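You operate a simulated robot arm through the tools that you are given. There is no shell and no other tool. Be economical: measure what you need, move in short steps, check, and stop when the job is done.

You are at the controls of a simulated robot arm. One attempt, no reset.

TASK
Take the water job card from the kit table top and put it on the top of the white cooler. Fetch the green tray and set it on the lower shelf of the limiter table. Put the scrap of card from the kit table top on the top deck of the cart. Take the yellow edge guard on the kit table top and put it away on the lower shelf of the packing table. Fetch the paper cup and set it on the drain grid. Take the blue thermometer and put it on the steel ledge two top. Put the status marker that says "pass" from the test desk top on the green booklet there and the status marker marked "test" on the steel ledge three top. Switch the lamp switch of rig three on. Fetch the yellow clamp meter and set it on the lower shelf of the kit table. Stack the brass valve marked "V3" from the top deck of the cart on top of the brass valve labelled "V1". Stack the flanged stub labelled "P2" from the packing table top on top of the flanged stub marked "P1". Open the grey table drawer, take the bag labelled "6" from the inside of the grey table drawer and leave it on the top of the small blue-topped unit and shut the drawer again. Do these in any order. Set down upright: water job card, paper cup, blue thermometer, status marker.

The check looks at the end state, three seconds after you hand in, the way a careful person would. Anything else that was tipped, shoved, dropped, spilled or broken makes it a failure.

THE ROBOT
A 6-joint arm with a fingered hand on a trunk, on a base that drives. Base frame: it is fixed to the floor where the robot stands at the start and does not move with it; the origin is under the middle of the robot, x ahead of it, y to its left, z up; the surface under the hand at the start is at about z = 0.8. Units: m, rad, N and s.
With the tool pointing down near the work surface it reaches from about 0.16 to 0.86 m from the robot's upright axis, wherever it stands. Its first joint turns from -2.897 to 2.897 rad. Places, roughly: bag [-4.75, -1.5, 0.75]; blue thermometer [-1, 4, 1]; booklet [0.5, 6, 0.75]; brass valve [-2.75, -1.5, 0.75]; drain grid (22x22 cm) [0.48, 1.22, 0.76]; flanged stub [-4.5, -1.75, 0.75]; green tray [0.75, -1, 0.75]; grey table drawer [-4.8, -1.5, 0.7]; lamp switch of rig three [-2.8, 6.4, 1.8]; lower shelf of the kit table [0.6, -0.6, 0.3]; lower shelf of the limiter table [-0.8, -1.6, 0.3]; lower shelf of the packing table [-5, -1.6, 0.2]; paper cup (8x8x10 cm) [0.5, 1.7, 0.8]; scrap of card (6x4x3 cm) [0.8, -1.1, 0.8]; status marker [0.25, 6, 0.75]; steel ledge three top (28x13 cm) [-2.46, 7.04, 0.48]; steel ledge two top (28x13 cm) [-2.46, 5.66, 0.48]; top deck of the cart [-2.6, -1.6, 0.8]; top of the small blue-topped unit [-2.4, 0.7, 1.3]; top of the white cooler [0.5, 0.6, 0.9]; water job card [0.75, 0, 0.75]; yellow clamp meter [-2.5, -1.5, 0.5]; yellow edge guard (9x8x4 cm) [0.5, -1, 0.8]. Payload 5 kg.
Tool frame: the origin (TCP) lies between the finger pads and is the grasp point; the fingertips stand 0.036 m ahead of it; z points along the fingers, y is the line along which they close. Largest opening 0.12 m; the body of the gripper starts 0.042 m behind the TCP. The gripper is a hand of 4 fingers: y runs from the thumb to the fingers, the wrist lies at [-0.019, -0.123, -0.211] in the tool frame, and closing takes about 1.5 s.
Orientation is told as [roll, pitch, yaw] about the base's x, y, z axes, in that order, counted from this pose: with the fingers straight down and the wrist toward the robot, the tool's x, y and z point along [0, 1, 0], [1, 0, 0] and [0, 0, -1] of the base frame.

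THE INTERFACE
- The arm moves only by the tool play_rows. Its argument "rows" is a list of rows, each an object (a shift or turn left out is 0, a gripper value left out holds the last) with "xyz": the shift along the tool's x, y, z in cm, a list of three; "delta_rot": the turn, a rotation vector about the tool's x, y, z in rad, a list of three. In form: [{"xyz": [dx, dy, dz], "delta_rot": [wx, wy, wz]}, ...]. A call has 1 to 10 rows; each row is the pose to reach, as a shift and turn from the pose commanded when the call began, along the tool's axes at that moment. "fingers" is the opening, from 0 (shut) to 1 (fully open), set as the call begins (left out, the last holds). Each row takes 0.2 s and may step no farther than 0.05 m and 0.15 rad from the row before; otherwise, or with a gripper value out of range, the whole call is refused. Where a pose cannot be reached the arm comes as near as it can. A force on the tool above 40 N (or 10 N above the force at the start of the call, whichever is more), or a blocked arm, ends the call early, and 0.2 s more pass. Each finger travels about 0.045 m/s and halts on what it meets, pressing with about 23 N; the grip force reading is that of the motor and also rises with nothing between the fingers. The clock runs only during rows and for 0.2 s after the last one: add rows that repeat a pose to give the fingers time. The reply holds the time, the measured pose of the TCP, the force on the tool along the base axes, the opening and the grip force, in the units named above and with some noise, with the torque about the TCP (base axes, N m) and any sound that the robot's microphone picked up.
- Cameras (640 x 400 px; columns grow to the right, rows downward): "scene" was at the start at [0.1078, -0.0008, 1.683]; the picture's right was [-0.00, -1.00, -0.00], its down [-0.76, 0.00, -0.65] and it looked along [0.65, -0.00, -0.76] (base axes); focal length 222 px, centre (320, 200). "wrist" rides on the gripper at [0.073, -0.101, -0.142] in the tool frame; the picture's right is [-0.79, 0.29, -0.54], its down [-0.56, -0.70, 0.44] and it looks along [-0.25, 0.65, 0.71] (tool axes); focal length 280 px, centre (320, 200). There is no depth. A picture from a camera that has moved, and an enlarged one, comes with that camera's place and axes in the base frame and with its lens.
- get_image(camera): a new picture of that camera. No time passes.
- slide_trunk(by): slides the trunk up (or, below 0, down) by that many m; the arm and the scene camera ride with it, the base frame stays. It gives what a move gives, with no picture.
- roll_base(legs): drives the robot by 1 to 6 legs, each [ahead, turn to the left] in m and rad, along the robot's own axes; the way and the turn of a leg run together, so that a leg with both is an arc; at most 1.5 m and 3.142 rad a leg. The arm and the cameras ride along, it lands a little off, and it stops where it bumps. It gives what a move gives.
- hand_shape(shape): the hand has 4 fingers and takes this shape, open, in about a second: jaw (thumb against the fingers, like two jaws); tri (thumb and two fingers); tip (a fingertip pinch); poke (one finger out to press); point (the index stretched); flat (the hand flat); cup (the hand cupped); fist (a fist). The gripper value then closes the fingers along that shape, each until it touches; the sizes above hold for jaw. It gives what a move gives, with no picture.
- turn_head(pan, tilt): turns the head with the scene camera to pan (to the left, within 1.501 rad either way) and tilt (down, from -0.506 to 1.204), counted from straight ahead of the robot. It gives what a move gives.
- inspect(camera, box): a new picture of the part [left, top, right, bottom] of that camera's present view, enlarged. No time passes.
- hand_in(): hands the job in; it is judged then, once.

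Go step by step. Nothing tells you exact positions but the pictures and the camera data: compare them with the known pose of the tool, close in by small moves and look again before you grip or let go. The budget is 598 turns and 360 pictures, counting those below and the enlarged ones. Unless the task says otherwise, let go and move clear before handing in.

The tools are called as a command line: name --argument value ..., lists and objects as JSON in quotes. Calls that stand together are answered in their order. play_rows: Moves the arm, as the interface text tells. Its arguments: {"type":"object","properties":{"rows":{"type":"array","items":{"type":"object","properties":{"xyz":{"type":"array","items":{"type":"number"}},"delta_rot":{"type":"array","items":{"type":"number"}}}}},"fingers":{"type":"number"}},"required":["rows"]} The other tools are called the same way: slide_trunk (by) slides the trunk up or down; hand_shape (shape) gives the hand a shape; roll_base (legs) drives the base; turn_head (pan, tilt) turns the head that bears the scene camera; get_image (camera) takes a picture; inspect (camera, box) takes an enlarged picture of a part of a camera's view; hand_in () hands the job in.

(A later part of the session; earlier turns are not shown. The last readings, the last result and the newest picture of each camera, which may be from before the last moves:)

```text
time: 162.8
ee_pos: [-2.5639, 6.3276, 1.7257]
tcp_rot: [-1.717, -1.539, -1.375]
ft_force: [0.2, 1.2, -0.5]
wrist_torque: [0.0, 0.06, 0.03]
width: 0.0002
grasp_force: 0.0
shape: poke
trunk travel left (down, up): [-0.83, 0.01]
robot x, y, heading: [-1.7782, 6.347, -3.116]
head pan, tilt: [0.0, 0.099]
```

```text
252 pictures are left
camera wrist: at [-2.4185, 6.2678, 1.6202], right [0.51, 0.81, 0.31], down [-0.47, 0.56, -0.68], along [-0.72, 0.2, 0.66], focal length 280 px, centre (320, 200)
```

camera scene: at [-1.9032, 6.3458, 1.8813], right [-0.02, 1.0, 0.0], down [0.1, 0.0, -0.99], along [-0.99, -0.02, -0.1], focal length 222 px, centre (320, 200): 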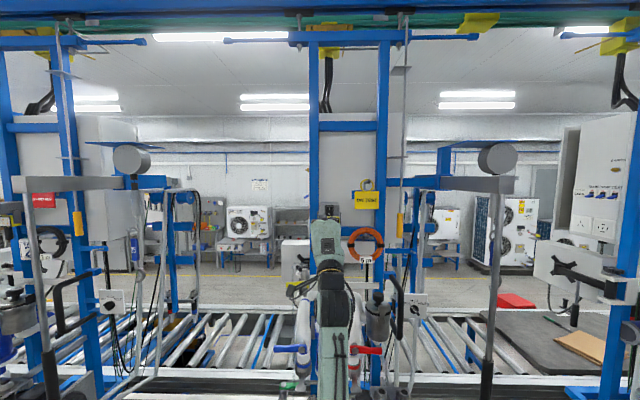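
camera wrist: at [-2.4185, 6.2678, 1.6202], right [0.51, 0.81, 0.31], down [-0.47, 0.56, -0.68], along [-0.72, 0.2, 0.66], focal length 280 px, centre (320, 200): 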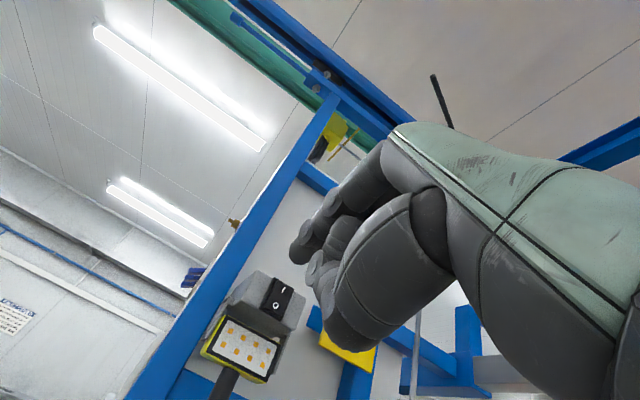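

The I-half of the rocker triangulates to about (-2.744, 6.363, 1.763); fingertip is near (-2.60, 6.316, 1.726). Align and approach partway.

play_rows --rows '[{"xyz": [-2.5, 2, 0]}, {"xyz": [-4.9, 4, 0]}, {"xyz": [-5.2, 4, 4]}, {"xyz": [-5.4, 4, 8]}]'

get_image --camera "wrist"

inspect --camera "scene" --box '[290, 180, 370, 250]'

```text
time: 163.8
ee_pos: [-2.6485, 6.3776, 1.7628]
tcp_rot: [-1.685, -1.539, -1.409]
ft_force: [-1.2, 0.0, -0.1]
wrist_torque: [-0.02, 0.02, -0.01]
width: 0.0
grasp_force: 0.0
shape: poke
trunk travel left (down, up): [-0.83, 0.01]
robot x, y, heading: [-1.7825, 6.35, -3.118]
head pan, tilt: [0.0, 0.099]
```

```text
251 pictures are left
camera wrist: at [-2.5021, 6.3166, 1.6595], right [0.5, 0.81, 0.31], down [-0.47, 0.56, -0.68], along [-0.72, 0.2, 0.66], focal length 280 px, centre (320, 200)
```

wrist: 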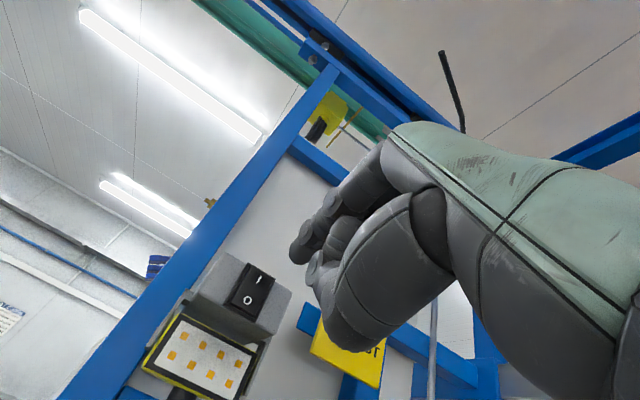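

```text
5.71 times, centred on (330, 215) of scene
camera zoom: at [-1.9057, 6.3459, 1.8812], right [-0.02, 1.0, 0.0], down [0.1, 0.0, -0.99], along [-0.99, -0.02, -0.1], focal length 1268 px, centre (263, 114)
```

zoom: 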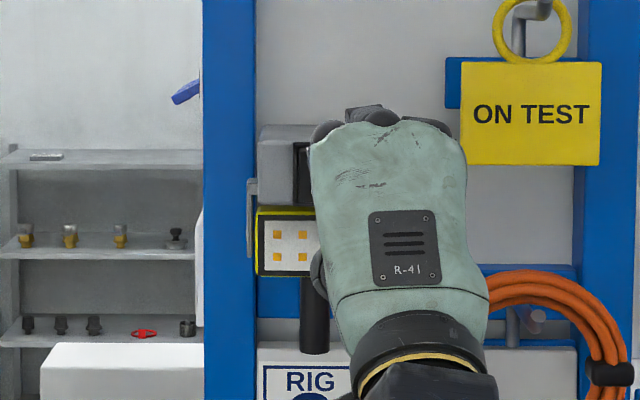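

inspect --camera "wrist" --box '[220, 140, 440, 360]'

```text
1.82 times, centred on (330, 250) of wrist
camera zoom: at [-2.5021, 6.3166, 1.6595], right [0.5, 0.81, 0.31], down [-0.47, 0.56, -0.68], along [-0.72, 0.2, 0.66], focal length 510 px, centre (302, 109)
```

zoom: 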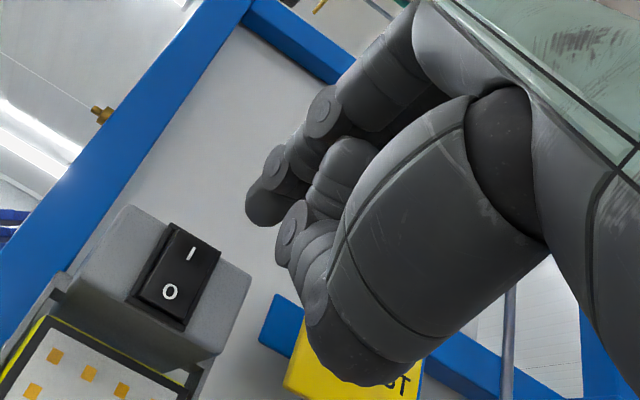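

I'll line the fingertip up with the "I" in the wrist view, then advance along that line of sight until contact.

play_rows --rows '[{"xyz": [1.5, -2.2, -0.7]}, {"xyz": [3.0, -4.3, -1.4]}]'

inspect --camera "wrist" --box '[220, 140, 440, 360]'

```text
time: 164.4
ee_pos: [-2.63, 6.3475, 1.7225]
tcp_rot: [-1.754, -1.541, -1.341]
ft_force: [-0.4, -0.1, -0.1]
wrist_torque: [0.0, 0.03, 0.0]
width: 0.0
grasp_force: 0.2
shape: poke
trunk travel left (down, up): [-0.83, 0.01]
robot x, y, heading: [-1.7793, 6.3482, -3.116]
head pan, tilt: [0.0, 0.099]
```

```text
1.82 times, centred on (330, 250) of wrist
camera zoom: at [-2.4848, 6.2866, 1.6181], right [0.51, 0.81, 0.31], down [-0.47, 0.56, -0.68], along [-0.72, 0.2, 0.66], focal length 510 px, centre (302, 109)
```

zoom: 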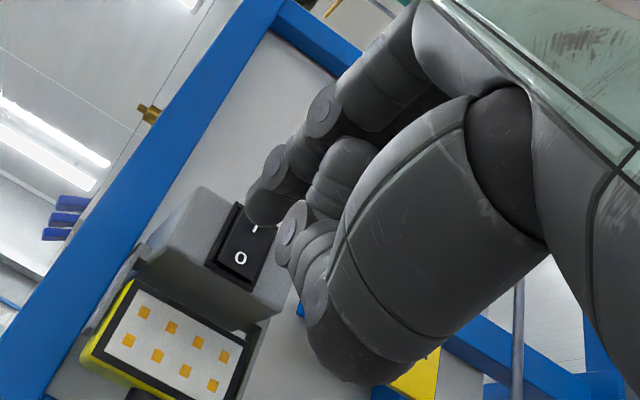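

Aligned on the I half. Advance along the line of sight in small steps.

play_rows --rows '[{"xyz": [-0.45, 0.72, 1.28]}, {"xyz": [-0.9, 1.44, 2.55]}, {"xyz": [-1.2, 1.92, 3.4]}]'

inspect --camera "wrist" --box '[220, 140, 440, 360]'

```text
time: 165.2
ee_pos: [-2.6639, 6.3621, 1.7447]
tcp_rot: [-1.764, -1.539, -1.329]
ft_force: [0.8, 0.0, -0.9]
wrist_torque: [-0.05, 0.01, -0.02]
width: 0.0
grasp_force: 0.1
shape: poke
trunk travel left (down, up): [-0.83, 0.01]
robot x, y, heading: [-1.7784, 6.3491, -3.119]
head pan, tilt: [0.0, 0.099]
```

```text
1.82 times, centred on (330, 250) of wrist
camera zoom: at [-2.5188, 6.2996, 1.6395], right [0.51, 0.81, 0.31], down [-0.47, 0.56, -0.68], along [-0.72, 0.2, 0.66], focal length 510 px, centre (302, 109)
```

zoom: 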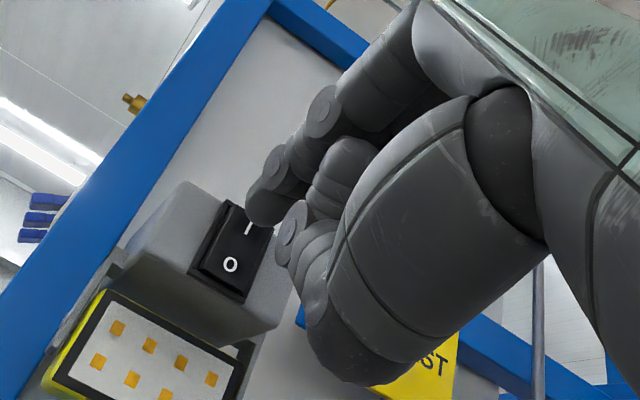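

play_rows --rows '[{"xyz": [0.03, -0.6, 0.55]}, {"xyz": [-0.25, -0.2, 1.4]}, {"xyz": [-0.4, 0.05, 1.9]}]'

inspect --camera "wrist" --box '[220, 140, 440, 360]'

```text
time: 166.0
ee_pos: [-2.6834, 6.363, 1.7438]
tcp_rot: [-1.734, -1.54, -1.359]
ft_force: [0.1, 1.2, 0.5]
wrist_torque: [0.02, 0.01, -0.02]
width: 0.0
grasp_force: 0.1
shape: poke
trunk travel left (down, up): [-0.83, 0.01]
robot x, y, heading: [-1.7778, 6.3507, -3.113]
head pan, tilt: [0.0, 0.099]
```

```text
1.82 times, centred on (330, 250) of wrist
camera zoom: at [-2.5386, 6.3019, 1.6396], right [0.51, 0.81, 0.31], down [-0.47, 0.56, -0.68], along [-0.72, 0.2, 0.66], focal length 510 px, centre (302, 109)
```

zoom: 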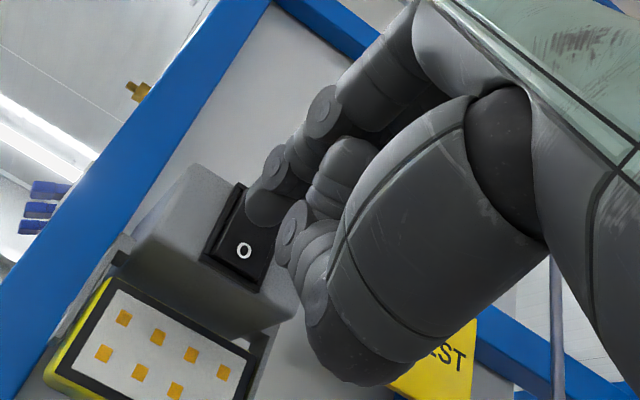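

play_rows --rows '[{"xyz": [0, 0.1, 0.4]}, {"xyz": [0, 0.2, 0.8]}, {"xyz": [0, 0.3, 1.2]}, {"xyz": [0, 0.4, 1.6]}]'

inspect --camera "wrist" --box '[220, 140, 440, 360]'

```text
time: 167.0
ee_pos: [-2.6999, 6.362, 1.7491]
tcp_rot: [-1.736, -1.541, -1.356]
ft_force: [0.7, -0.4, 0.2]
wrist_torque: [0.01, 0.01, 0.02]
width: 0.0
grasp_force: 0.1
shape: poke
trunk travel left (down, up): [-0.83, 0.01]
robot x, y, heading: [-1.7811, 6.3506, -3.114]
head pan, tilt: [0.0, 0.099]
```

```text
1.82 times, centred on (330, 250) of wrist
camera zoom: at [-2.5543, 6.3002, 1.644], right [0.51, 0.81, 0.31], down [-0.47, 0.56, -0.68], along [-0.72, 0.2, 0.66], focal length 510 px, centre (302, 109)
```

zoom: 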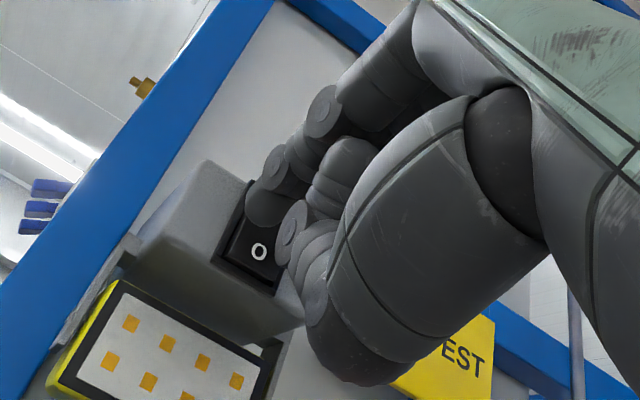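

play_rows --rows '[{"xyz": [-0.7, 0.2, 0.1]}, {"xyz": [-0.8, 0.3, 0.5]}, {"xyz": [-0.9, 0.4, 0.9]}, {"xyz": [-1.0, 0.5, 1.3]}]'

inspect --camera "wrist" --box '[220, 140, 440, 360]'

```text
time: 168.0
ee_pos: [-2.7105, 6.3714, 1.7552]
tcp_rot: [-1.778, -1.54, -1.314]
ft_force: [2.2, -1.0, -1.3]
wrist_torque: [-0.02, -0.02, 0.06]
width: 0.0
grasp_force: 0.0
shape: poke
trunk travel left (down, up): [-0.83, 0.01]
robot x, y, heading: [-1.7788, 6.3478, -3.119]
head pan, tilt: [0.0, 0.099]
```

```text
1.82 times, centred on (330, 250) of wrist
camera zoom: at [-2.5657, 6.3097, 1.6505], right [0.51, 0.81, 0.31], down [-0.47, 0.56, -0.68], along [-0.72, 0.2, 0.67], focal length 510 px, centre (302, 109)
```

zoom: 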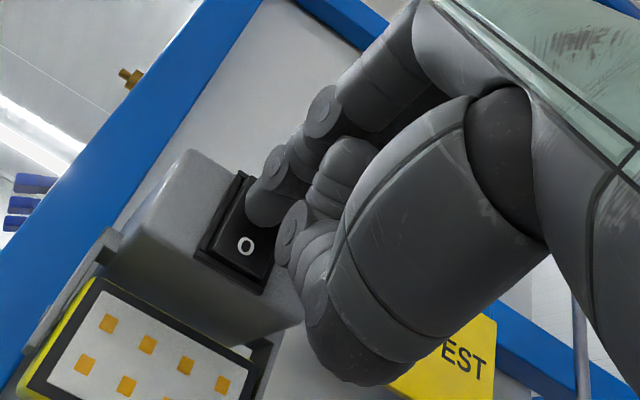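

play_rows --rows '[{"xyz": [0, 0, 0.4]}, {"xyz": [0, 0, 0.8]}, {"xyz": [0, 0, 1.2]}]'

inspect --camera "wrist" --box '[220, 140, 440, 360]'

```text
time: 168.8
ee_pos: [-2.7144, 6.3717, 1.7603]
tcp_rot: [-1.984, -1.538, -1.111]
ft_force: [26.8, -0.7, -3.7]
wrist_torque: [0.05, -0.02, 0.32]
width: 0.0
grasp_force: 0.1
shape: poke
trunk travel left (down, up): [-0.83, 0.01]
robot x, y, heading: [-1.7806, 6.3514, -3.116]
head pan, tilt: [0.0, 0.099]
heard: click
```

```text
1.82 times, centred on (330, 250) of wrist
camera zoom: at [-2.5697, 6.3094, 1.6548], right [0.51, 0.81, 0.3], down [-0.48, 0.56, -0.68], along [-0.72, 0.2, 0.67], focal length 510 px, centre (302, 109)
```

zoom: 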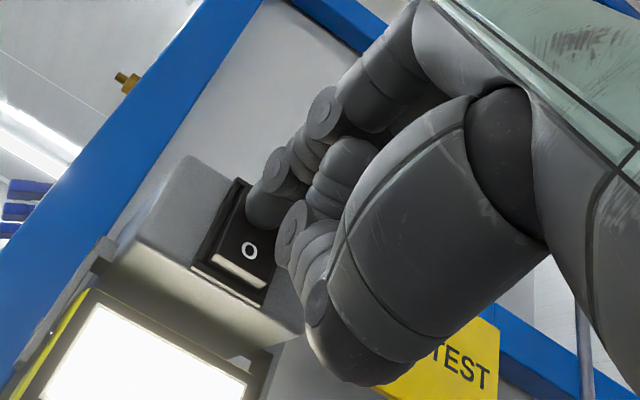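

Click heard and the lamp is lit. Back straight out, then lower and restore the hand.

play_rows --rows '[{"xyz": [0, 0, -2]}, {"xyz": [0, 0, -6]}, {"xyz": [0, 0, -10]}, {"xyz": [0, 0, -14]}, {"xyz": [0, -4, -16]}, {"xyz": [0, -8, -18]}, {"xyz": [0, -12, -20], "delta_rot": [0.1, 0, 0]}, {"xyz": [0, -16, -22], "delta_rot": [0.2, 0, 0]}, {"xyz": [0, -20, -23], "delta_rot": [0.3, 0, 0]}]'

get_image --camera "scene"

```text
time: 170.8
ee_pos: [-2.4957, 6.3899, 1.5502]
tcp_rot: [-0.105, -1.274, -2.991]
ft_force: [0.6, 0.4, -0.6]
wrist_torque: [0.02, 0.03, -0.02]
width: 0.0
grasp_force: 0.1
shape: poke
trunk travel left (down, up): [-0.83, 0.01]
robot x, y, heading: [-1.779, 6.3471, -3.117]
head pan, tilt: [0.0, 0.099]
```

```text
242 pictures are left
camera scene: at [-1.9025, 6.3461, 1.8815], right [-0.02, 1.0, 0.0], down [0.1, 0.0, -1.0], along [-0.99, -0.02, -0.1], focal length 222 px, centre (320, 200)
```

scene: 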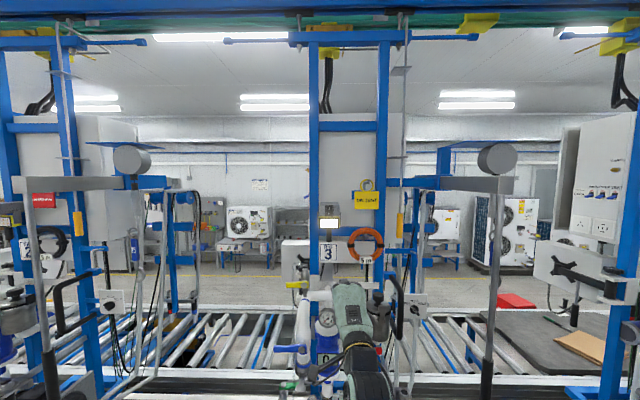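

roll_base --legs '[[-0.3, 0]]'

play_rows --rows '[{"xyz": [0, -4.5, 0], "delta_rot": [0.13, 0, 0]}, {"xyz": [0, -9, 0], "delta_rot": [0.26, 0, 0]}, {"xyz": [0, -13.5, 0], "delta_rot": [0.39, 0, 0]}, {"xyz": [0, -18, 0], "delta_rot": [0.52, 0, 0]}, {"xyz": [0, -22.5, 0], "delta_rot": [0.65, 0, 0]}, {"xyz": [0, -27, 0], "delta_rot": [0.78, 0, 0]}, {"xyz": [0, -31.5, 0], "delta_rot": [0.91, 0, 0]}, {"xyz": [0, -36, 0], "delta_rot": [1.04, 0, 0]}, {"xyz": [0, -40, 0], "delta_rot": [1.17, 0, 0]}, {"xyz": [0, -44, 0], "delta_rot": [1.274, 0, 0]}]'

hand_shape --shape "jaw"

```text
time: 173.0
ee_pos: [-2.1982, 6.3947, 1.5523]
tcp_rot: [-0.108, -1.275, -2.988]
ft_force: [-0.2, 0.5, 0.7]
wrist_torque: [0.0, -0.01, 0.01]
width: 0.0
grasp_force: 0.0
shape: poke
trunk travel left (down, up): [-0.83, 0.01]
robot x, y, heading: [-1.4817, 6.3564, -3.114]
head pan, tilt: [0.0, 0.099]
```

```text
time: 175.2
ee_pos: [-2.0716, 6.4144, 1.1297]
tcp_rot: [-0.032, 0.001, -3.09]
ft_force: [0.1, 0.2, 0.5]
wrist_torque: [0.01, -0.02, 0.01]
width: 0.0
grasp_force: 0.1
shape: poke
trunk travel left (down, up): [-0.83, 0.01]
robot x, y, heading: [-1.4819, 6.3564, -3.115]
head pan, tilt: [0.0, 0.099]
```

```text
time: 176.1
ee_pos: [-2.0698, 6.414, 1.1305]
tcp_rot: [-0.031, -0.004, -3.091]
ft_force: [0.5, -1.0, -0.9]
wrist_torque: [-0.02, 0.01, -0.01]
width: 0.1201
grasp_force: 0.1
shape: jaw
trunk travel left (down, up): [-0.83, 0.01]
robot x, y, heading: [-1.4815, 6.3538, -3.112]
head pan, tilt: [0.0, 0.099]
```

Lamp done. Next the test desk: drive to its west side.

roll_base --legs '[[0, 2.773], [1.0, 0], [0, 0.34]]'

turn_head --pan 0.0 --tilt 0.7

get_image --camera "scene"

```text
time: 186.9
ee_pos: [-0.5618, 5.9555, 1.1443]
tcp_rot: [-0.031, -0.029, -0.316]
ft_force: [-1.2, 0.8, 0.3]
wrist_torque: [-0.08, -0.08, -0.05]
width: 0.1199
grasp_force: 0.1
shape: jaw
trunk travel left (down, up): [-0.83, 0.01]
robot x, y, heading: [-1.0615, 6.2044, -0.338]
head pan, tilt: [0.0, 0.099]
stopped in leg 2: the robot was blocked; the commanded pose is now the measured one
```

```text
time: 187.9
ee_pos: [-0.5419, 5.9488, 1.1342]
tcp_rot: [-0.032, -0.013, -0.317]
ft_force: [0.1, -0.3, -0.6]
wrist_torque: [0.03, -0.05, -0.01]
width: 0.1201
grasp_force: 0.1
shape: jaw
trunk travel left (down, up): [-0.83, 0.01]
robot x, y, heading: [-1.0569, 6.2086, -0.335]
head pan, tilt: [0.0, 0.7]
```

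```text
241 pictures are left
camera scene: at [-0.9522, 6.1696, 1.8267], right [-0.33, -0.94, 0.0], down [-0.61, 0.21, -0.77], along [0.72, -0.25, -0.64], focal length 222 px, centre (320, 200)
```

scene: 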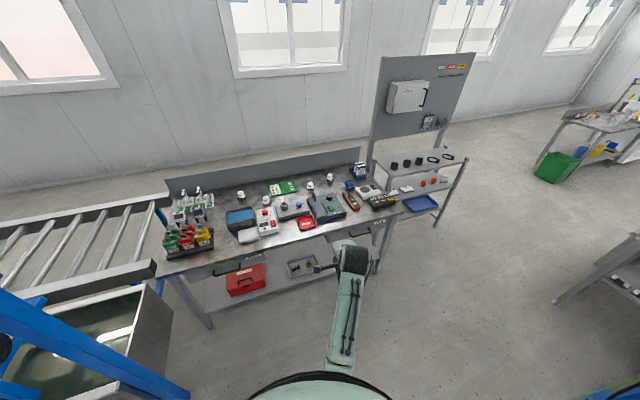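

Blocked by something. Look down to the left front.

turn_head --pan 0.6 --tilt 1.15

get_image --camera "scene"

```text
time: 188.9
ee_pos: [-0.5418, 5.9481, 1.1339]
tcp_rot: [-0.032, -0.009, -0.315]
ft_force: [-0.3, 0.1, 0.5]
wrist_torque: [0.02, 0.05, 0.03]
width: 0.12
grasp_force: 0.0
shape: jaw
trunk travel left (down, up): [-0.83, 0.01]
robot x, y, heading: [-1.063, 6.2073, -0.34]
head pan, tilt: [0.6, 1.15]
```

```text
240 pictures are left
camera scene: at [-0.9738, 6.2129, 1.7935], right [0.26, -0.97, 0.0], down [-0.88, -0.23, -0.41], along [0.39, 0.11, -0.91], focal length 222 px, centre (320, 200)
```

scene: 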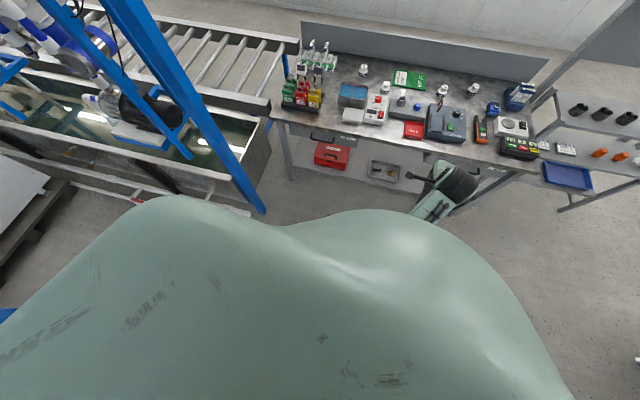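

roll_base --legs '[[-0.35, 0]]'

turn_head --pan 0.5 --tilt 0.9

get_image --camera "scene"

```text
time: 191.4
ee_pos: [-0.8739, 6.0666, 1.1343]
tcp_rot: [-0.031, -0.013, -0.312]
ft_force: [0.7, 0.7, 0.3]
wrist_torque: [0.02, -0.03, -0.03]
width: 0.1201
grasp_force: 0.0
shape: jaw
trunk travel left (down, up): [-0.83, 0.01]
robot x, y, heading: [-1.3944, 6.3262, -0.334]
head pan, tilt: [0.6, 1.15]
```

```text
time: 192.1
ee_pos: [-0.8768, 6.0661, 1.1343]
tcp_rot: [-0.031, -0.013, -0.313]
ft_force: [0.2, -0.2, 0.5]
wrist_torque: [0.01, -0.01, 0.05]
width: 0.12
grasp_force: 0.1
shape: jaw
trunk travel left (down, up): [-0.83, 0.01]
robot x, y, heading: [-1.3965, 6.3254, -0.338]
head pan, tilt: [0.499, 0.901]
```

```text
239 pictures are left
camera scene: at [-1.2927, 6.3279, 1.8105], right [0.16, -0.99, 0.0], down [-0.77, -0.13, -0.62], along [0.61, 0.1, -0.78], focal length 222 px, centre (320, 200)
```

scene: 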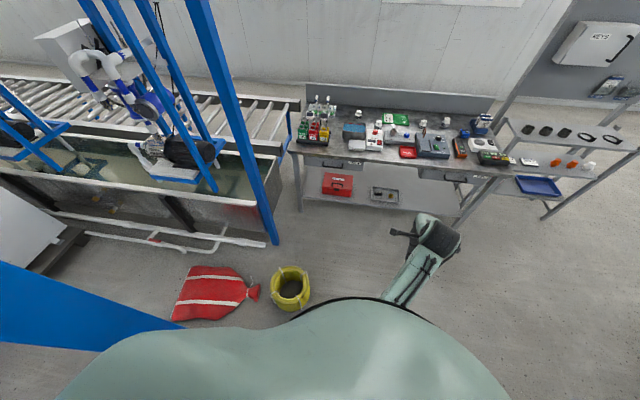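

A yellow bucket at (-0.83, 6.63) was in the way; it still stands where it was. I'll detour further south.

roll_base --legs '[[0, -0.63], [0.72, 0], [0, 1.2], [0.5, 0], [0, -0.23]]'

turn_head --pan 0.0 --tilt 0.8

get_image --camera "scene"

```text
time: 205.8
ee_pos: [0.0737, 5.7373, 1.1344]
tcp_rot: [-0.032, -0.012, -0.003]
ft_force: [-0.8, -1.1, 0.7]
wrist_torque: [0.03, 0.0, 0.03]
width: 0.1198
grasp_force: 0.1
shape: jaw
trunk travel left (down, up): [-0.83, 0.01]
robot x, y, heading: [-0.5012, 5.8244, -0.025]
head pan, tilt: [0.499, 0.901]
```

```text
time: 206.7
ee_pos: [0.0728, 5.7373, 1.1344]
tcp_rot: [-0.031, -0.013, -0.006]
ft_force: [0.6, 0.6, -0.4]
wrist_torque: [-0.01, 0.01, -0.02]
width: 0.1198
grasp_force: 0.1
shape: jaw
trunk travel left (down, up): [-0.83, 0.01]
robot x, y, heading: [-0.5041, 5.8266, -0.025]
head pan, tilt: [0.0, 0.799]
```

```text
238 pictures are left
camera scene: at [-0.3895, 5.8227, 1.8184], right [-0.03, -1.0, 0.0], down [-0.72, 0.02, -0.7], along [0.7, -0.02, -0.72], focal length 222 px, centre (320, 200)
```

scene: 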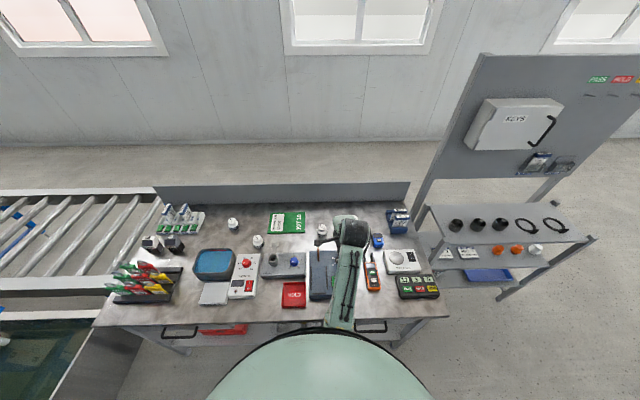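

inspect --camera "scene" --box '[180, 190, 300, 310]'

inspect --camera "scene" --box '[290, 190, 430, 300]'

get_image --camera "wrist"

```text
3.33 times, centred on (240, 250) of scene
camera zoom: at [-0.3895, 5.8227, 1.8184], right [-0.03, -1.0, 0.0], down [-0.72, 0.02, -0.7], along [0.7, -0.02, -0.72], focal length 740 px, centre (587, 33)
```

zoom: 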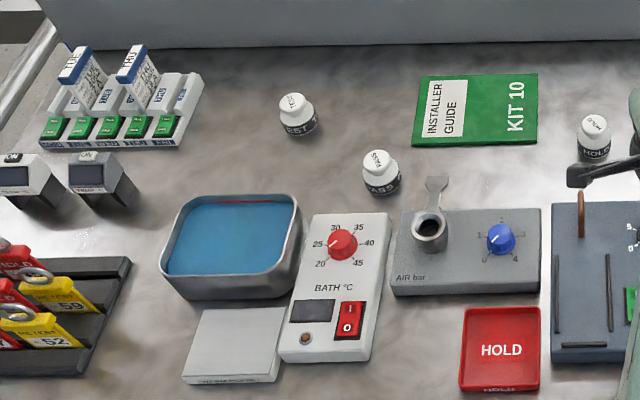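

```text
3.64 times, centred on (360, 245) of scene
camera zoom: at [-0.3895, 5.8227, 1.8184], right [-0.03, -1.0, 0.0], down [-0.72, 0.02, -0.7], along [0.7, -0.02, -0.72], focal length 807 px, centre (174, 36)
```

zoom: 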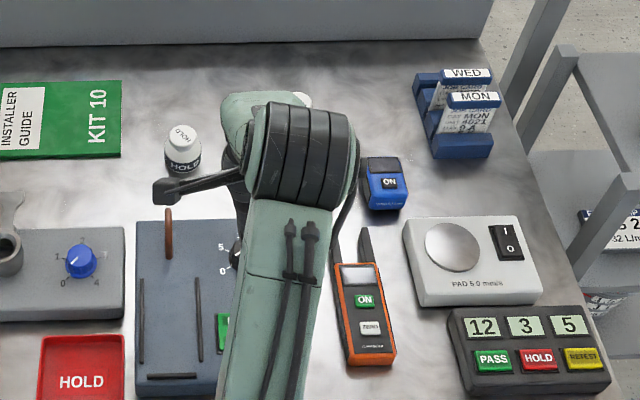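

```text
235 pictures are left
camera wrist: at [-0.0296, 5.8159, 1.2726], right [0.28, -0.77, 0.57], down [-0.7, -0.57, -0.43], along [0.66, -0.28, -0.7], focal length 280 px, centre (320, 200)
```

wrist: 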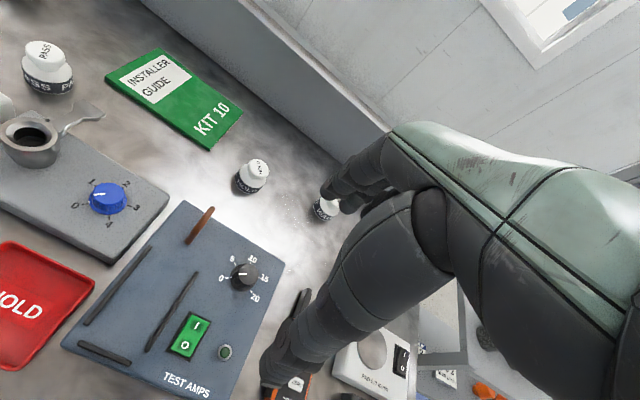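

inspect --camera "scene" --box '[223, 210, 268, 255]'

inspect --camera "wrist" --box '[220, 150, 350, 230]'

```text
8.89 times, centred on (246, 232) of scene
camera zoom: at [-0.3895, 5.8227, 1.8184], right [-0.03, -1.0, 0.0], down [-0.72, 0.02, -0.7], along [0.7, -0.02, -0.72], focal length 1973 px, centre (982, -89)
```

zoom: 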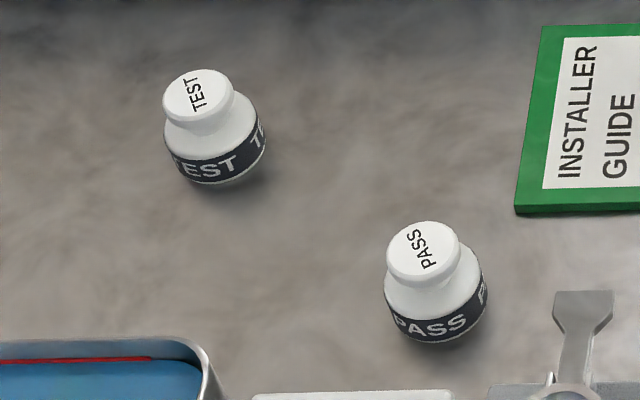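

```text
4.92 times, centred on (285, 190) of wrist
camera zoom: at [-0.0296, 5.8159, 1.2726], right [0.28, -0.77, 0.57], down [-0.7, -0.57, -0.43], along [0.66, -0.28, -0.7], focal length 1380 px, centre (492, 249)
```

zoom: 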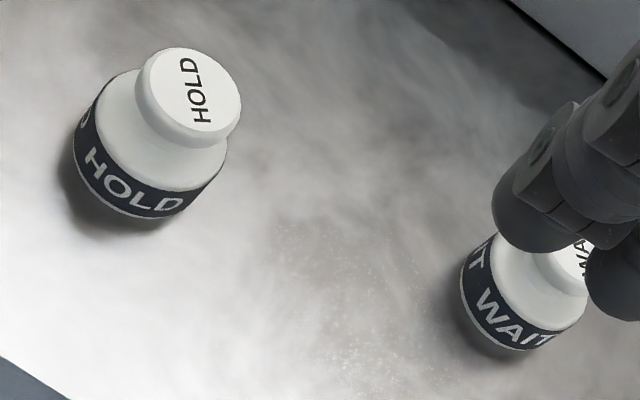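

PASS is at (0.28, 6.13), TEST at (0.41, 6.29), booklet centre (0.45, 6.0). Reposition the base to about (-0.4, 6.1).

roll_base --legs '[[-0.25, 0], [0, 0.68], [0.43, 0], [0, -0.66]]'

get_image --camera "scene"

```text
time: 215.3
ee_pos: [0.1752, 6.0165, 1.1341]
tcp_rot: [-0.03, -0.013, 0.014]
ft_force: [0.5, -0.3, -0.2]
wrist_torque: [-0.02, -0.03, 0.01]
width: 0.1201
grasp_force: 0.0
shape: jaw
trunk travel left (down, up): [-0.83, 0.01]
robot x, y, heading: [-0.3993, 6.095, -0.009]
head pan, tilt: [0.0, 0.799]
```

```text
232 pictures are left
camera scene: at [-0.2902, 6.0931, 1.8184], right [-0.01, -1.0, 0.0], down [-0.72, 0.01, -0.7], along [0.7, -0.01, -0.72], focal length 222 px, centre (320, 200)
```

scene: 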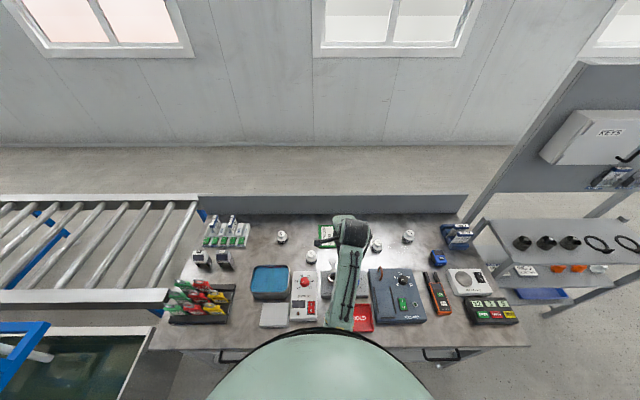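

play_rows --rows '[{"xyz": [3, 3, 0], "delta_rot": [0.013, 0.03, 0]}, {"xyz": [6, 6, 2], "delta_rot": [0.013, 0.03, 0]}, {"xyz": [9, 9, 4], "delta_rot": [0.013, 0.03, 0]}, {"xyz": [11.3, 10.3, 7], "delta_rot": [0.013, 0.03, 0]}, {"xyz": [11.3, 10.3, 11], "delta_rot": [0.013, 0.03, 0]}, {"xyz": [11.3, 10.3, 15], "delta_rot": [0.013, 0.03, 0]}]' --fingers 0.62

get_image --camera "wrist"

inspect --camera "scene" --box '[230, 200, 430, 320]'

```text
time: 216.7
ee_pos: [0.2803, 6.1273, 0.9823]
tcp_rot: [-0.001, 0.001, 0.014]
ft_force: [0.0, 0.5, 0.6]
wrist_torque: [-0.01, -0.02, 0.01]
width: 0.0748
grasp_force: 0.0
shape: jaw
trunk travel left (down, up): [-0.83, 0.01]
robot x, y, heading: [-0.3991, 6.0955, -0.004]
head pan, tilt: [0.0, 0.799]
```

```text
231 pictures are left
camera wrist: at [0.1769, 6.1994, 1.1238], right [0.3, -0.78, 0.54], down [-0.69, -0.57, -0.44], along [0.66, -0.24, -0.71], focal length 280 px, centre (320, 200)
```

wrist: 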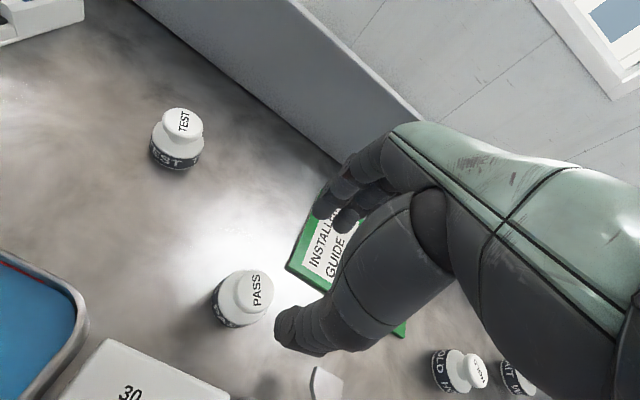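

```text
3.20 times, centred on (330, 260) of scene
camera zoom: at [-0.2896, 6.0929, 1.8184], right [-0.01, -1.0, 0.0], down [-0.72, 0.01, -0.7], along [0.7, -0.01, -0.72], focal length 710 px, centre (288, 8)
```

zoom: 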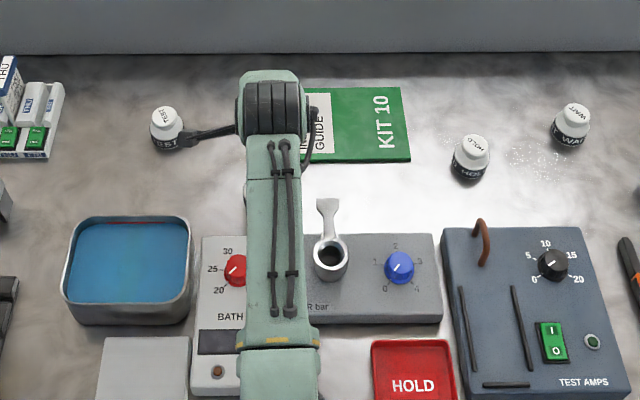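

play_rows --rows '[{"xyz": [0.3, 0, 4]}, {"xyz": [0.3, 0, 8]}, {"xyz": [0.3, 0, 12]}, {"xyz": [0.3, 0, 15]}]'

inspect --camera "wrist" --box '[220, 150, 420, 350]'

```text
time: 217.7
ee_pos: [0.2809, 6.1292, 0.8371]
tcp_rot: [0.0, -0.009, 0.013]
ft_force: [0.3, 0.1, 16.3]
wrist_torque: [0.02, 0.48, 0.03]
width: 0.0747
grasp_force: 0.1
shape: jaw
trunk travel left (down, up): [-0.83, 0.01]
robot x, y, heading: [-0.4008, 6.0965, -0.011]
head pan, tilt: [0.0, 0.799]
```

```text
2.00 times, centred on (320, 250) of wrist
camera zoom: at [0.1768, 6.202, 0.9778], right [0.29, -0.79, 0.54], down [-0.69, -0.57, -0.45], along [0.66, -0.24, -0.71], focal length 561 px, centre (320, 100)
```

zoom: 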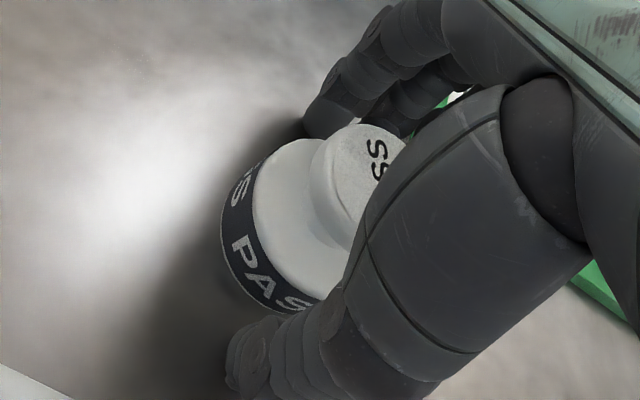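

Something touched (thumb on the shoulder probably). Raise 1 cm and close on the cap.

play_rows --rows '[{"xyz": [0, 0, -0.8]}, {"xyz": [0, 0, -0.8]}]'

play_rows --rows '[{"xyz": [0, 0, 0]}, {"xyz": [0, 0, 0]}, {"xyz": [0, 0, 0]}, {"xyz": [0, 0, 0]}, {"xyz": [0, 0, 0]}]' --fingers 0.0

inspect --camera "wrist" --box '[220, 150, 420, 350]'

```text
time: 218.3
ee_pos: [0.2762, 6.1287, 0.8389]
tcp_rot: [-0.002, 0.003, 0.015]
ft_force: [0.0, -0.9, 0.6]
wrist_torque: [-0.01, -0.04, 0.04]
width: 0.0743
grasp_force: 0.1
shape: jaw
trunk travel left (down, up): [-0.83, 0.01]
robot x, y, heading: [-0.3998, 6.0942, -0.007]
head pan, tilt: [0.0, 0.799]
```

```text
time: 219.5
ee_pos: [0.2786, 6.1291, 0.8401]
tcp_rot: [-0.002, 0.002, 0.014]
ft_force: [-0.2, 0.0, -0.3]
wrist_torque: [0.01, 0.05, 0.0]
width: 0.0481
grasp_force: 23.1
shape: jaw
trunk travel left (down, up): [-0.83, 0.01]
robot x, y, heading: [-0.4008, 6.0937, -0.013]
head pan, tilt: [0.0, 0.799]
```

```text
2.00 times, centred on (320, 250) of wrist
camera zoom: at [0.1763, 6.2019, 0.9818], right [0.3, -0.78, 0.54], down [-0.69, -0.57, -0.44], along [0.66, -0.24, -0.71], focal length 561 px, centre (320, 100)
```

zoom: 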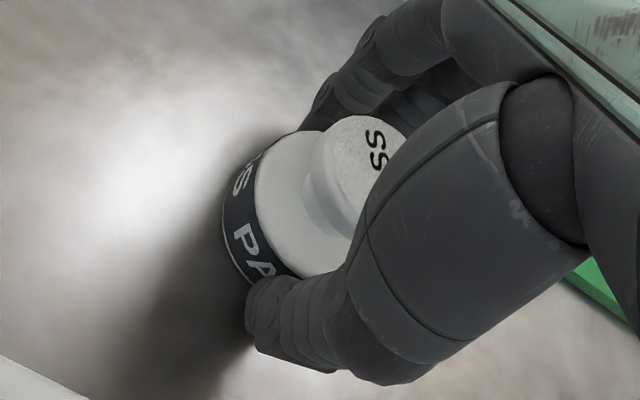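

play_rows --rows '[{"xyz": [0, 0, -2]}, {"xyz": [0, 0, -5]}, {"xyz": [0, 0, -9]}, {"xyz": [0, 0, -12]}]'

get_image --camera "wrist"

```text
time: 220.5
ee_pos: [0.2784, 6.129, 0.9619]
tcp_rot: [-0.002, 0.002, 0.016]
ft_force: [0.2, -0.2, -0.9]
wrist_torque: [-0.01, -0.03, 0.0]
width: 0.0479
grasp_force: 22.6
shape: jaw
trunk travel left (down, up): [-0.83, 0.01]
robot x, y, heading: [-0.4008, 6.0941, -0.005]
head pan, tilt: [0.0, 0.799]
```

```text
227 pictures are left
camera wrist: at [0.1763, 6.2004, 1.1033], right [0.3, -0.78, 0.54], down [-0.69, -0.57, -0.44], along [0.66, -0.24, -0.71], focal length 280 px, centre (320, 200)
```

wrist: 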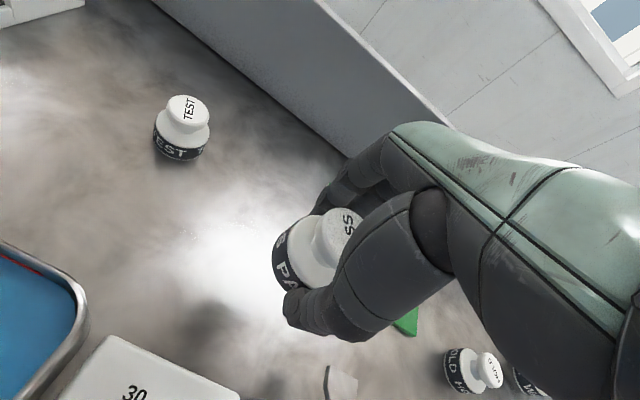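

play_rows --rows '[{"xyz": [-3.3, 3.7, 0]}, {"xyz": [-6.6, 7.5, 0]}, {"xyz": [-9.9, 11.2, 0]}, {"xyz": [-13.1, 15, 0]}, {"xyz": [-13.1, 15, 4]}, {"xyz": [-13.1, 15, 8]}]'

get_image --camera "wrist"

inspect --camera "scene" --box '[270, 200, 430, 300]'

```text
refused: row 2 steps farther than a row can; nothing moved
```

```text
226 pictures are left
camera wrist: at [0.1763, 6.2004, 1.1033], right [0.3, -0.78, 0.54], down [-0.69, -0.57, -0.44], along [0.66, -0.24, -0.71], focal length 280 px, centre (320, 200)
```

wrist: 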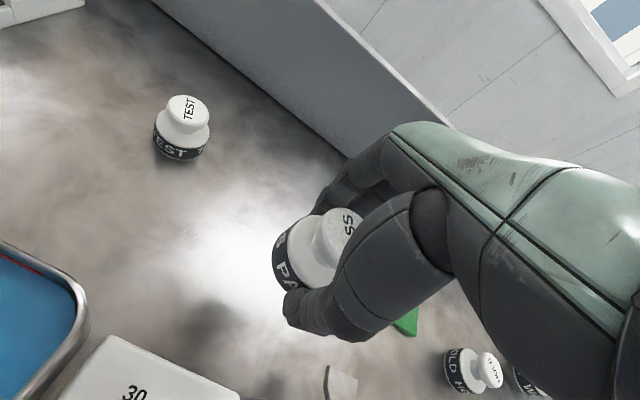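

```text
4.00 times, centred on (350, 250) of scene
camera zoom: at [-0.2906, 6.0929, 1.8184], right [-0.01, -1.0, 0.0], down [-0.72, 0.01, -0.7], along [0.7, -0.01, -0.72], focal length 888 px, centre (200, 0)
```

zoom: 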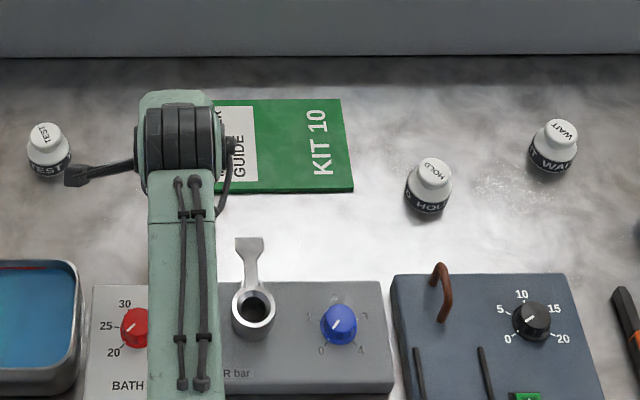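

play_rows --rows '[{"xyz": [-2.6, 3, 0]}, {"xyz": [-5.2, 6, 0]}, {"xyz": [-7.8, 9, 0]}, {"xyz": [-10.4, 12, 0]}, {"xyz": [-13.1, 15, 0]}, {"xyz": [-13.1, 15, 4]}, {"xyz": [-13.1, 15, 8]}]'

get_image --camera "wrist"

inspect --camera "scene" --box '[270, 200, 430, 300]'

```text
time: 222.1
ee_pos: [0.4013, 5.9929, 0.9088]
tcp_rot: [-0.002, -0.001, 0.016]
ft_force: [-0.1, 0.0, 0.1]
wrist_torque: [-0.01, 0.08, 0.03]
width: 0.0476
grasp_force: 23.2
shape: jaw
out of reach, approached as far as the arm can: row 6, 7
trunk travel left (down, up): [-0.83, 0.01]
robot x, y, heading: [-0.4025, 6.0928, -0.011]
head pan, tilt: [0.0, 0.799]
```

```text
224 pictures are left
camera wrist: at [0.3001, 6.0655, 1.0502], right [0.3, -0.78, 0.54], down [-0.69, -0.57, -0.44], along [0.66, -0.24, -0.71], focal length 280 px, centre (320, 200)
```

wrist: 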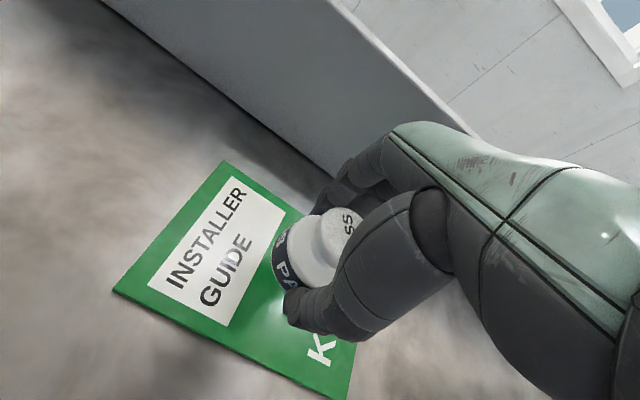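

```text
4.00 times, centred on (350, 250) of scene
camera zoom: at [-0.2908, 6.0926, 1.8185], right [-0.01, -1.0, 0.0], down [-0.72, 0.01, -0.7], along [0.7, -0.01, -0.72], focal length 888 px, centre (200, 0)
```

zoom: 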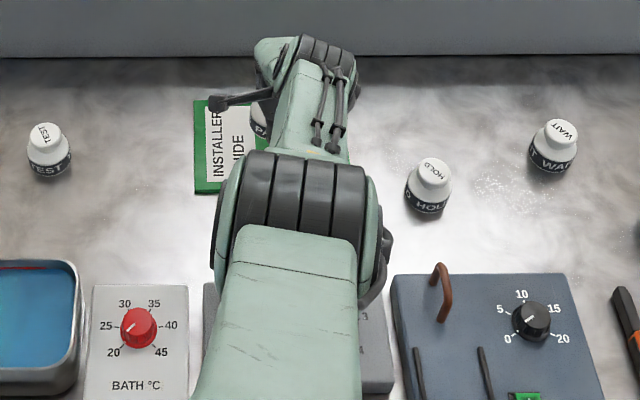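

The trunk is high; slide it down 4 cm to gain reach, then nudge forward.

slide_trunk --by -0.04

play_rows --rows '[{"xyz": [0, 1.5, -0.3]}, {"xyz": [0, 3, -0.3]}]'

inspect --camera "wrist" --box '[100, 120, 420, 400]'

```text
time: 222.9
ee_pos: [0.4025, 5.9945, 0.8664]
tcp_rot: [-0.002, 0.001, 0.014]
ft_force: [0.9, 0.5, -0.9]
wrist_torque: [0.0, -0.01, 0.0]
width: 0.0474
grasp_force: 22.6
shape: jaw
trunk travel left (down, up): [-0.79, 0.05]
robot x, y, heading: [-0.4042, 6.0935, -0.01]
head pan, tilt: [0.0, 0.799]
```

```text
time: 223.5
ee_pos: [0.4121, 5.992, 0.8802]
tcp_rot: [-0.002, 0.004, 0.012]
ft_force: [0.8, -0.8, 0.2]
wrist_torque: [0.03, 0.01, 0.02]
width: 0.0476
grasp_force: 22.7
shape: jaw
out of reach, approached as far as the arm can: row 1, 2
trunk travel left (down, up): [-0.79, 0.05]
robot x, y, heading: [-0.4004, 6.0956, -0.009]
head pan, tilt: [0.0, 0.799]
```

```text
1.43 times, centred on (260, 260) of wrist
camera zoom: at [0.3088, 6.0645, 1.0221], right [0.3, -0.78, 0.54], down [-0.69, -0.57, -0.44], along [0.66, -0.24, -0.71], focal length 401 px, centre (406, 114)
```

zoom: 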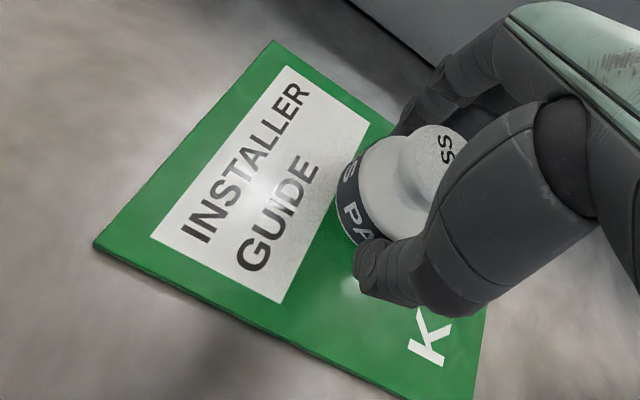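

play_rows --rows '[{"xyz": [0, -1, -4]}, {"xyz": [0, -2, -8]}, {"xyz": [0, -3, -10]}]'

slide_trunk --by -0.1

play_rows --rows '[{"xyz": [0, 2, 0]}, {"xyz": [0, 4.5, 0]}]'

get_image --camera "wrist"

```text
time: 223.9
ee_pos: [0.3602, 6.0011, 0.8493]
tcp_rot: [0.03, 0.131, 0.014]
ft_force: [0.2, -0.1, -0.2]
wrist_torque: [-0.01, -0.04, -0.03]
width: 0.0481
grasp_force: 23.3
shape: jaw
trunk travel left (down, up): [-0.79, 0.05]
robot x, y, heading: [-0.3958, 6.093, -0.009]
head pan, tilt: [0.0, 0.799]
stopped in row 1: the force on the tool passed its limit at 44 N (the readings are from after the stop); the commanded pose is now the measured one
```

```text
time: 224.4
ee_pos: [0.3717, 6.0003, 0.8472]
tcp_rot: [0.032, 0.105, 0.01]
ft_force: [-6.4, 2.5, 20.8]
wrist_torque: [0.24, -0.25, 0.12]
width: 0.048
grasp_force: 23.6
shape: jaw
trunk travel left (down, up): [-0.775, 0.065]
robot x, y, heading: [-0.4016, 6.0947, -0.008]
head pan, tilt: [0.0, 0.799]
stopped: the force on the tool passed its limit at 47 N (the readings are from after the stop); the commanded pose is now the measured one
```

```text
time: 225.0
ee_pos: [0.3846, 5.9985, 0.8495]
tcp_rot: [0.031, 0.112, 0.012]
ft_force: [-0.5, -0.2, 7.1]
wrist_torque: [0.06, -0.29, -0.08]
width: 0.0476
grasp_force: 23.1
shape: jaw
out of reach, approached as far as the arm can: row 1, 2
trunk travel left (down, up): [-0.775, 0.065]
robot x, y, heading: [-0.4054, 6.092, -0.013]
head pan, tilt: [0.0, 0.799]
```

```text
221 pictures are left
camera wrist: at [0.298, 6.0678, 1.0039], right [0.35, -0.8, 0.48], down [-0.74, -0.55, -0.38], along [0.57, -0.22, -0.79], focal length 280 px, centre (320, 200)
```

wrist: 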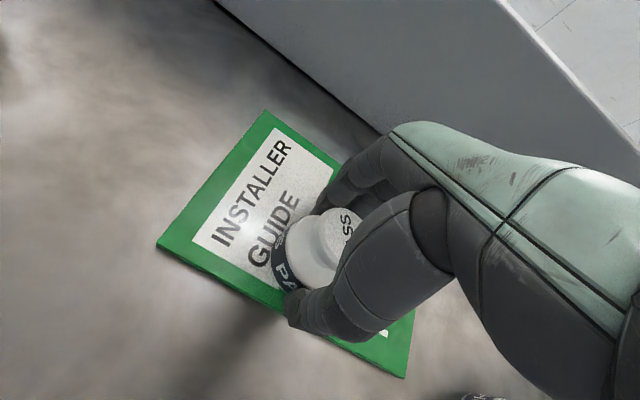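

The arm behaved badly near its reach limit and touched down. I'll retreat inward and up gently, one step at a time.

play_rows --rows '[{"xyz": [0, -1.0, -1.5]}, {"xyz": [0, -2, -3]}, {"xyz": [0, -4, -5]}]'

get_image --camera "wrist"

inspect --camera "scene" --box '[230, 190, 430, 320]'

```text
time: 225.3
ee_pos: [0.3803, 6.0013, 0.8507]
tcp_rot: [0.038, 0.124, 0.008]
ft_force: [-1.5, -0.1, 5.0]
wrist_torque: [0.05, -0.12, 0.02]
width: 0.0482
grasp_force: 22.7
shape: jaw
trunk travel left (down, up): [-0.775, 0.065]
robot x, y, heading: [-0.4016, 6.0925, -0.009]
head pan, tilt: [0.0, 0.799]
stopped in row 1: the force on the tool passed its limit at 69 N (the readings are from after the stop); the commanded pose is now the measured one
```

```text
220 pictures are left
camera wrist: at [0.2962, 6.0677, 1.0061], right [0.36, -0.81, 0.47], down [-0.75, -0.55, -0.37], along [0.56, -0.22, -0.8], focal length 280 px, centre (320, 200)
```

wrist: 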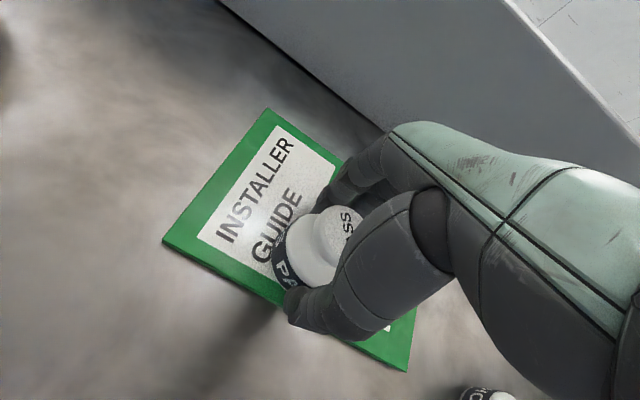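

```text
3.08 times, centred on (330, 255) of scene
camera zoom: at [-0.2921, 6.0932, 1.7639], right [-0.01, -1.0, 0.0], down [-0.72, 0.01, -0.7], along [0.7, -0.01, -0.72], focal length 683 px, centre (289, 31)
```

zoom: 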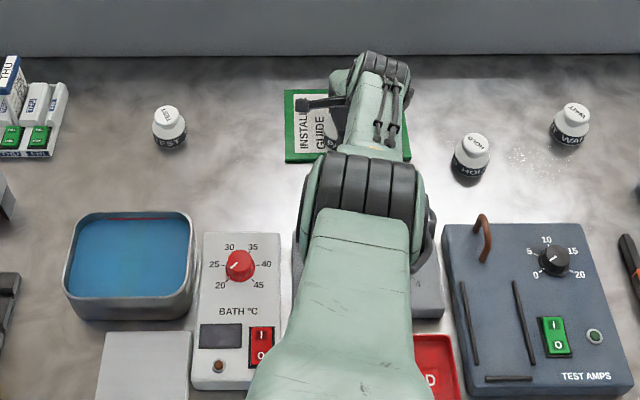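

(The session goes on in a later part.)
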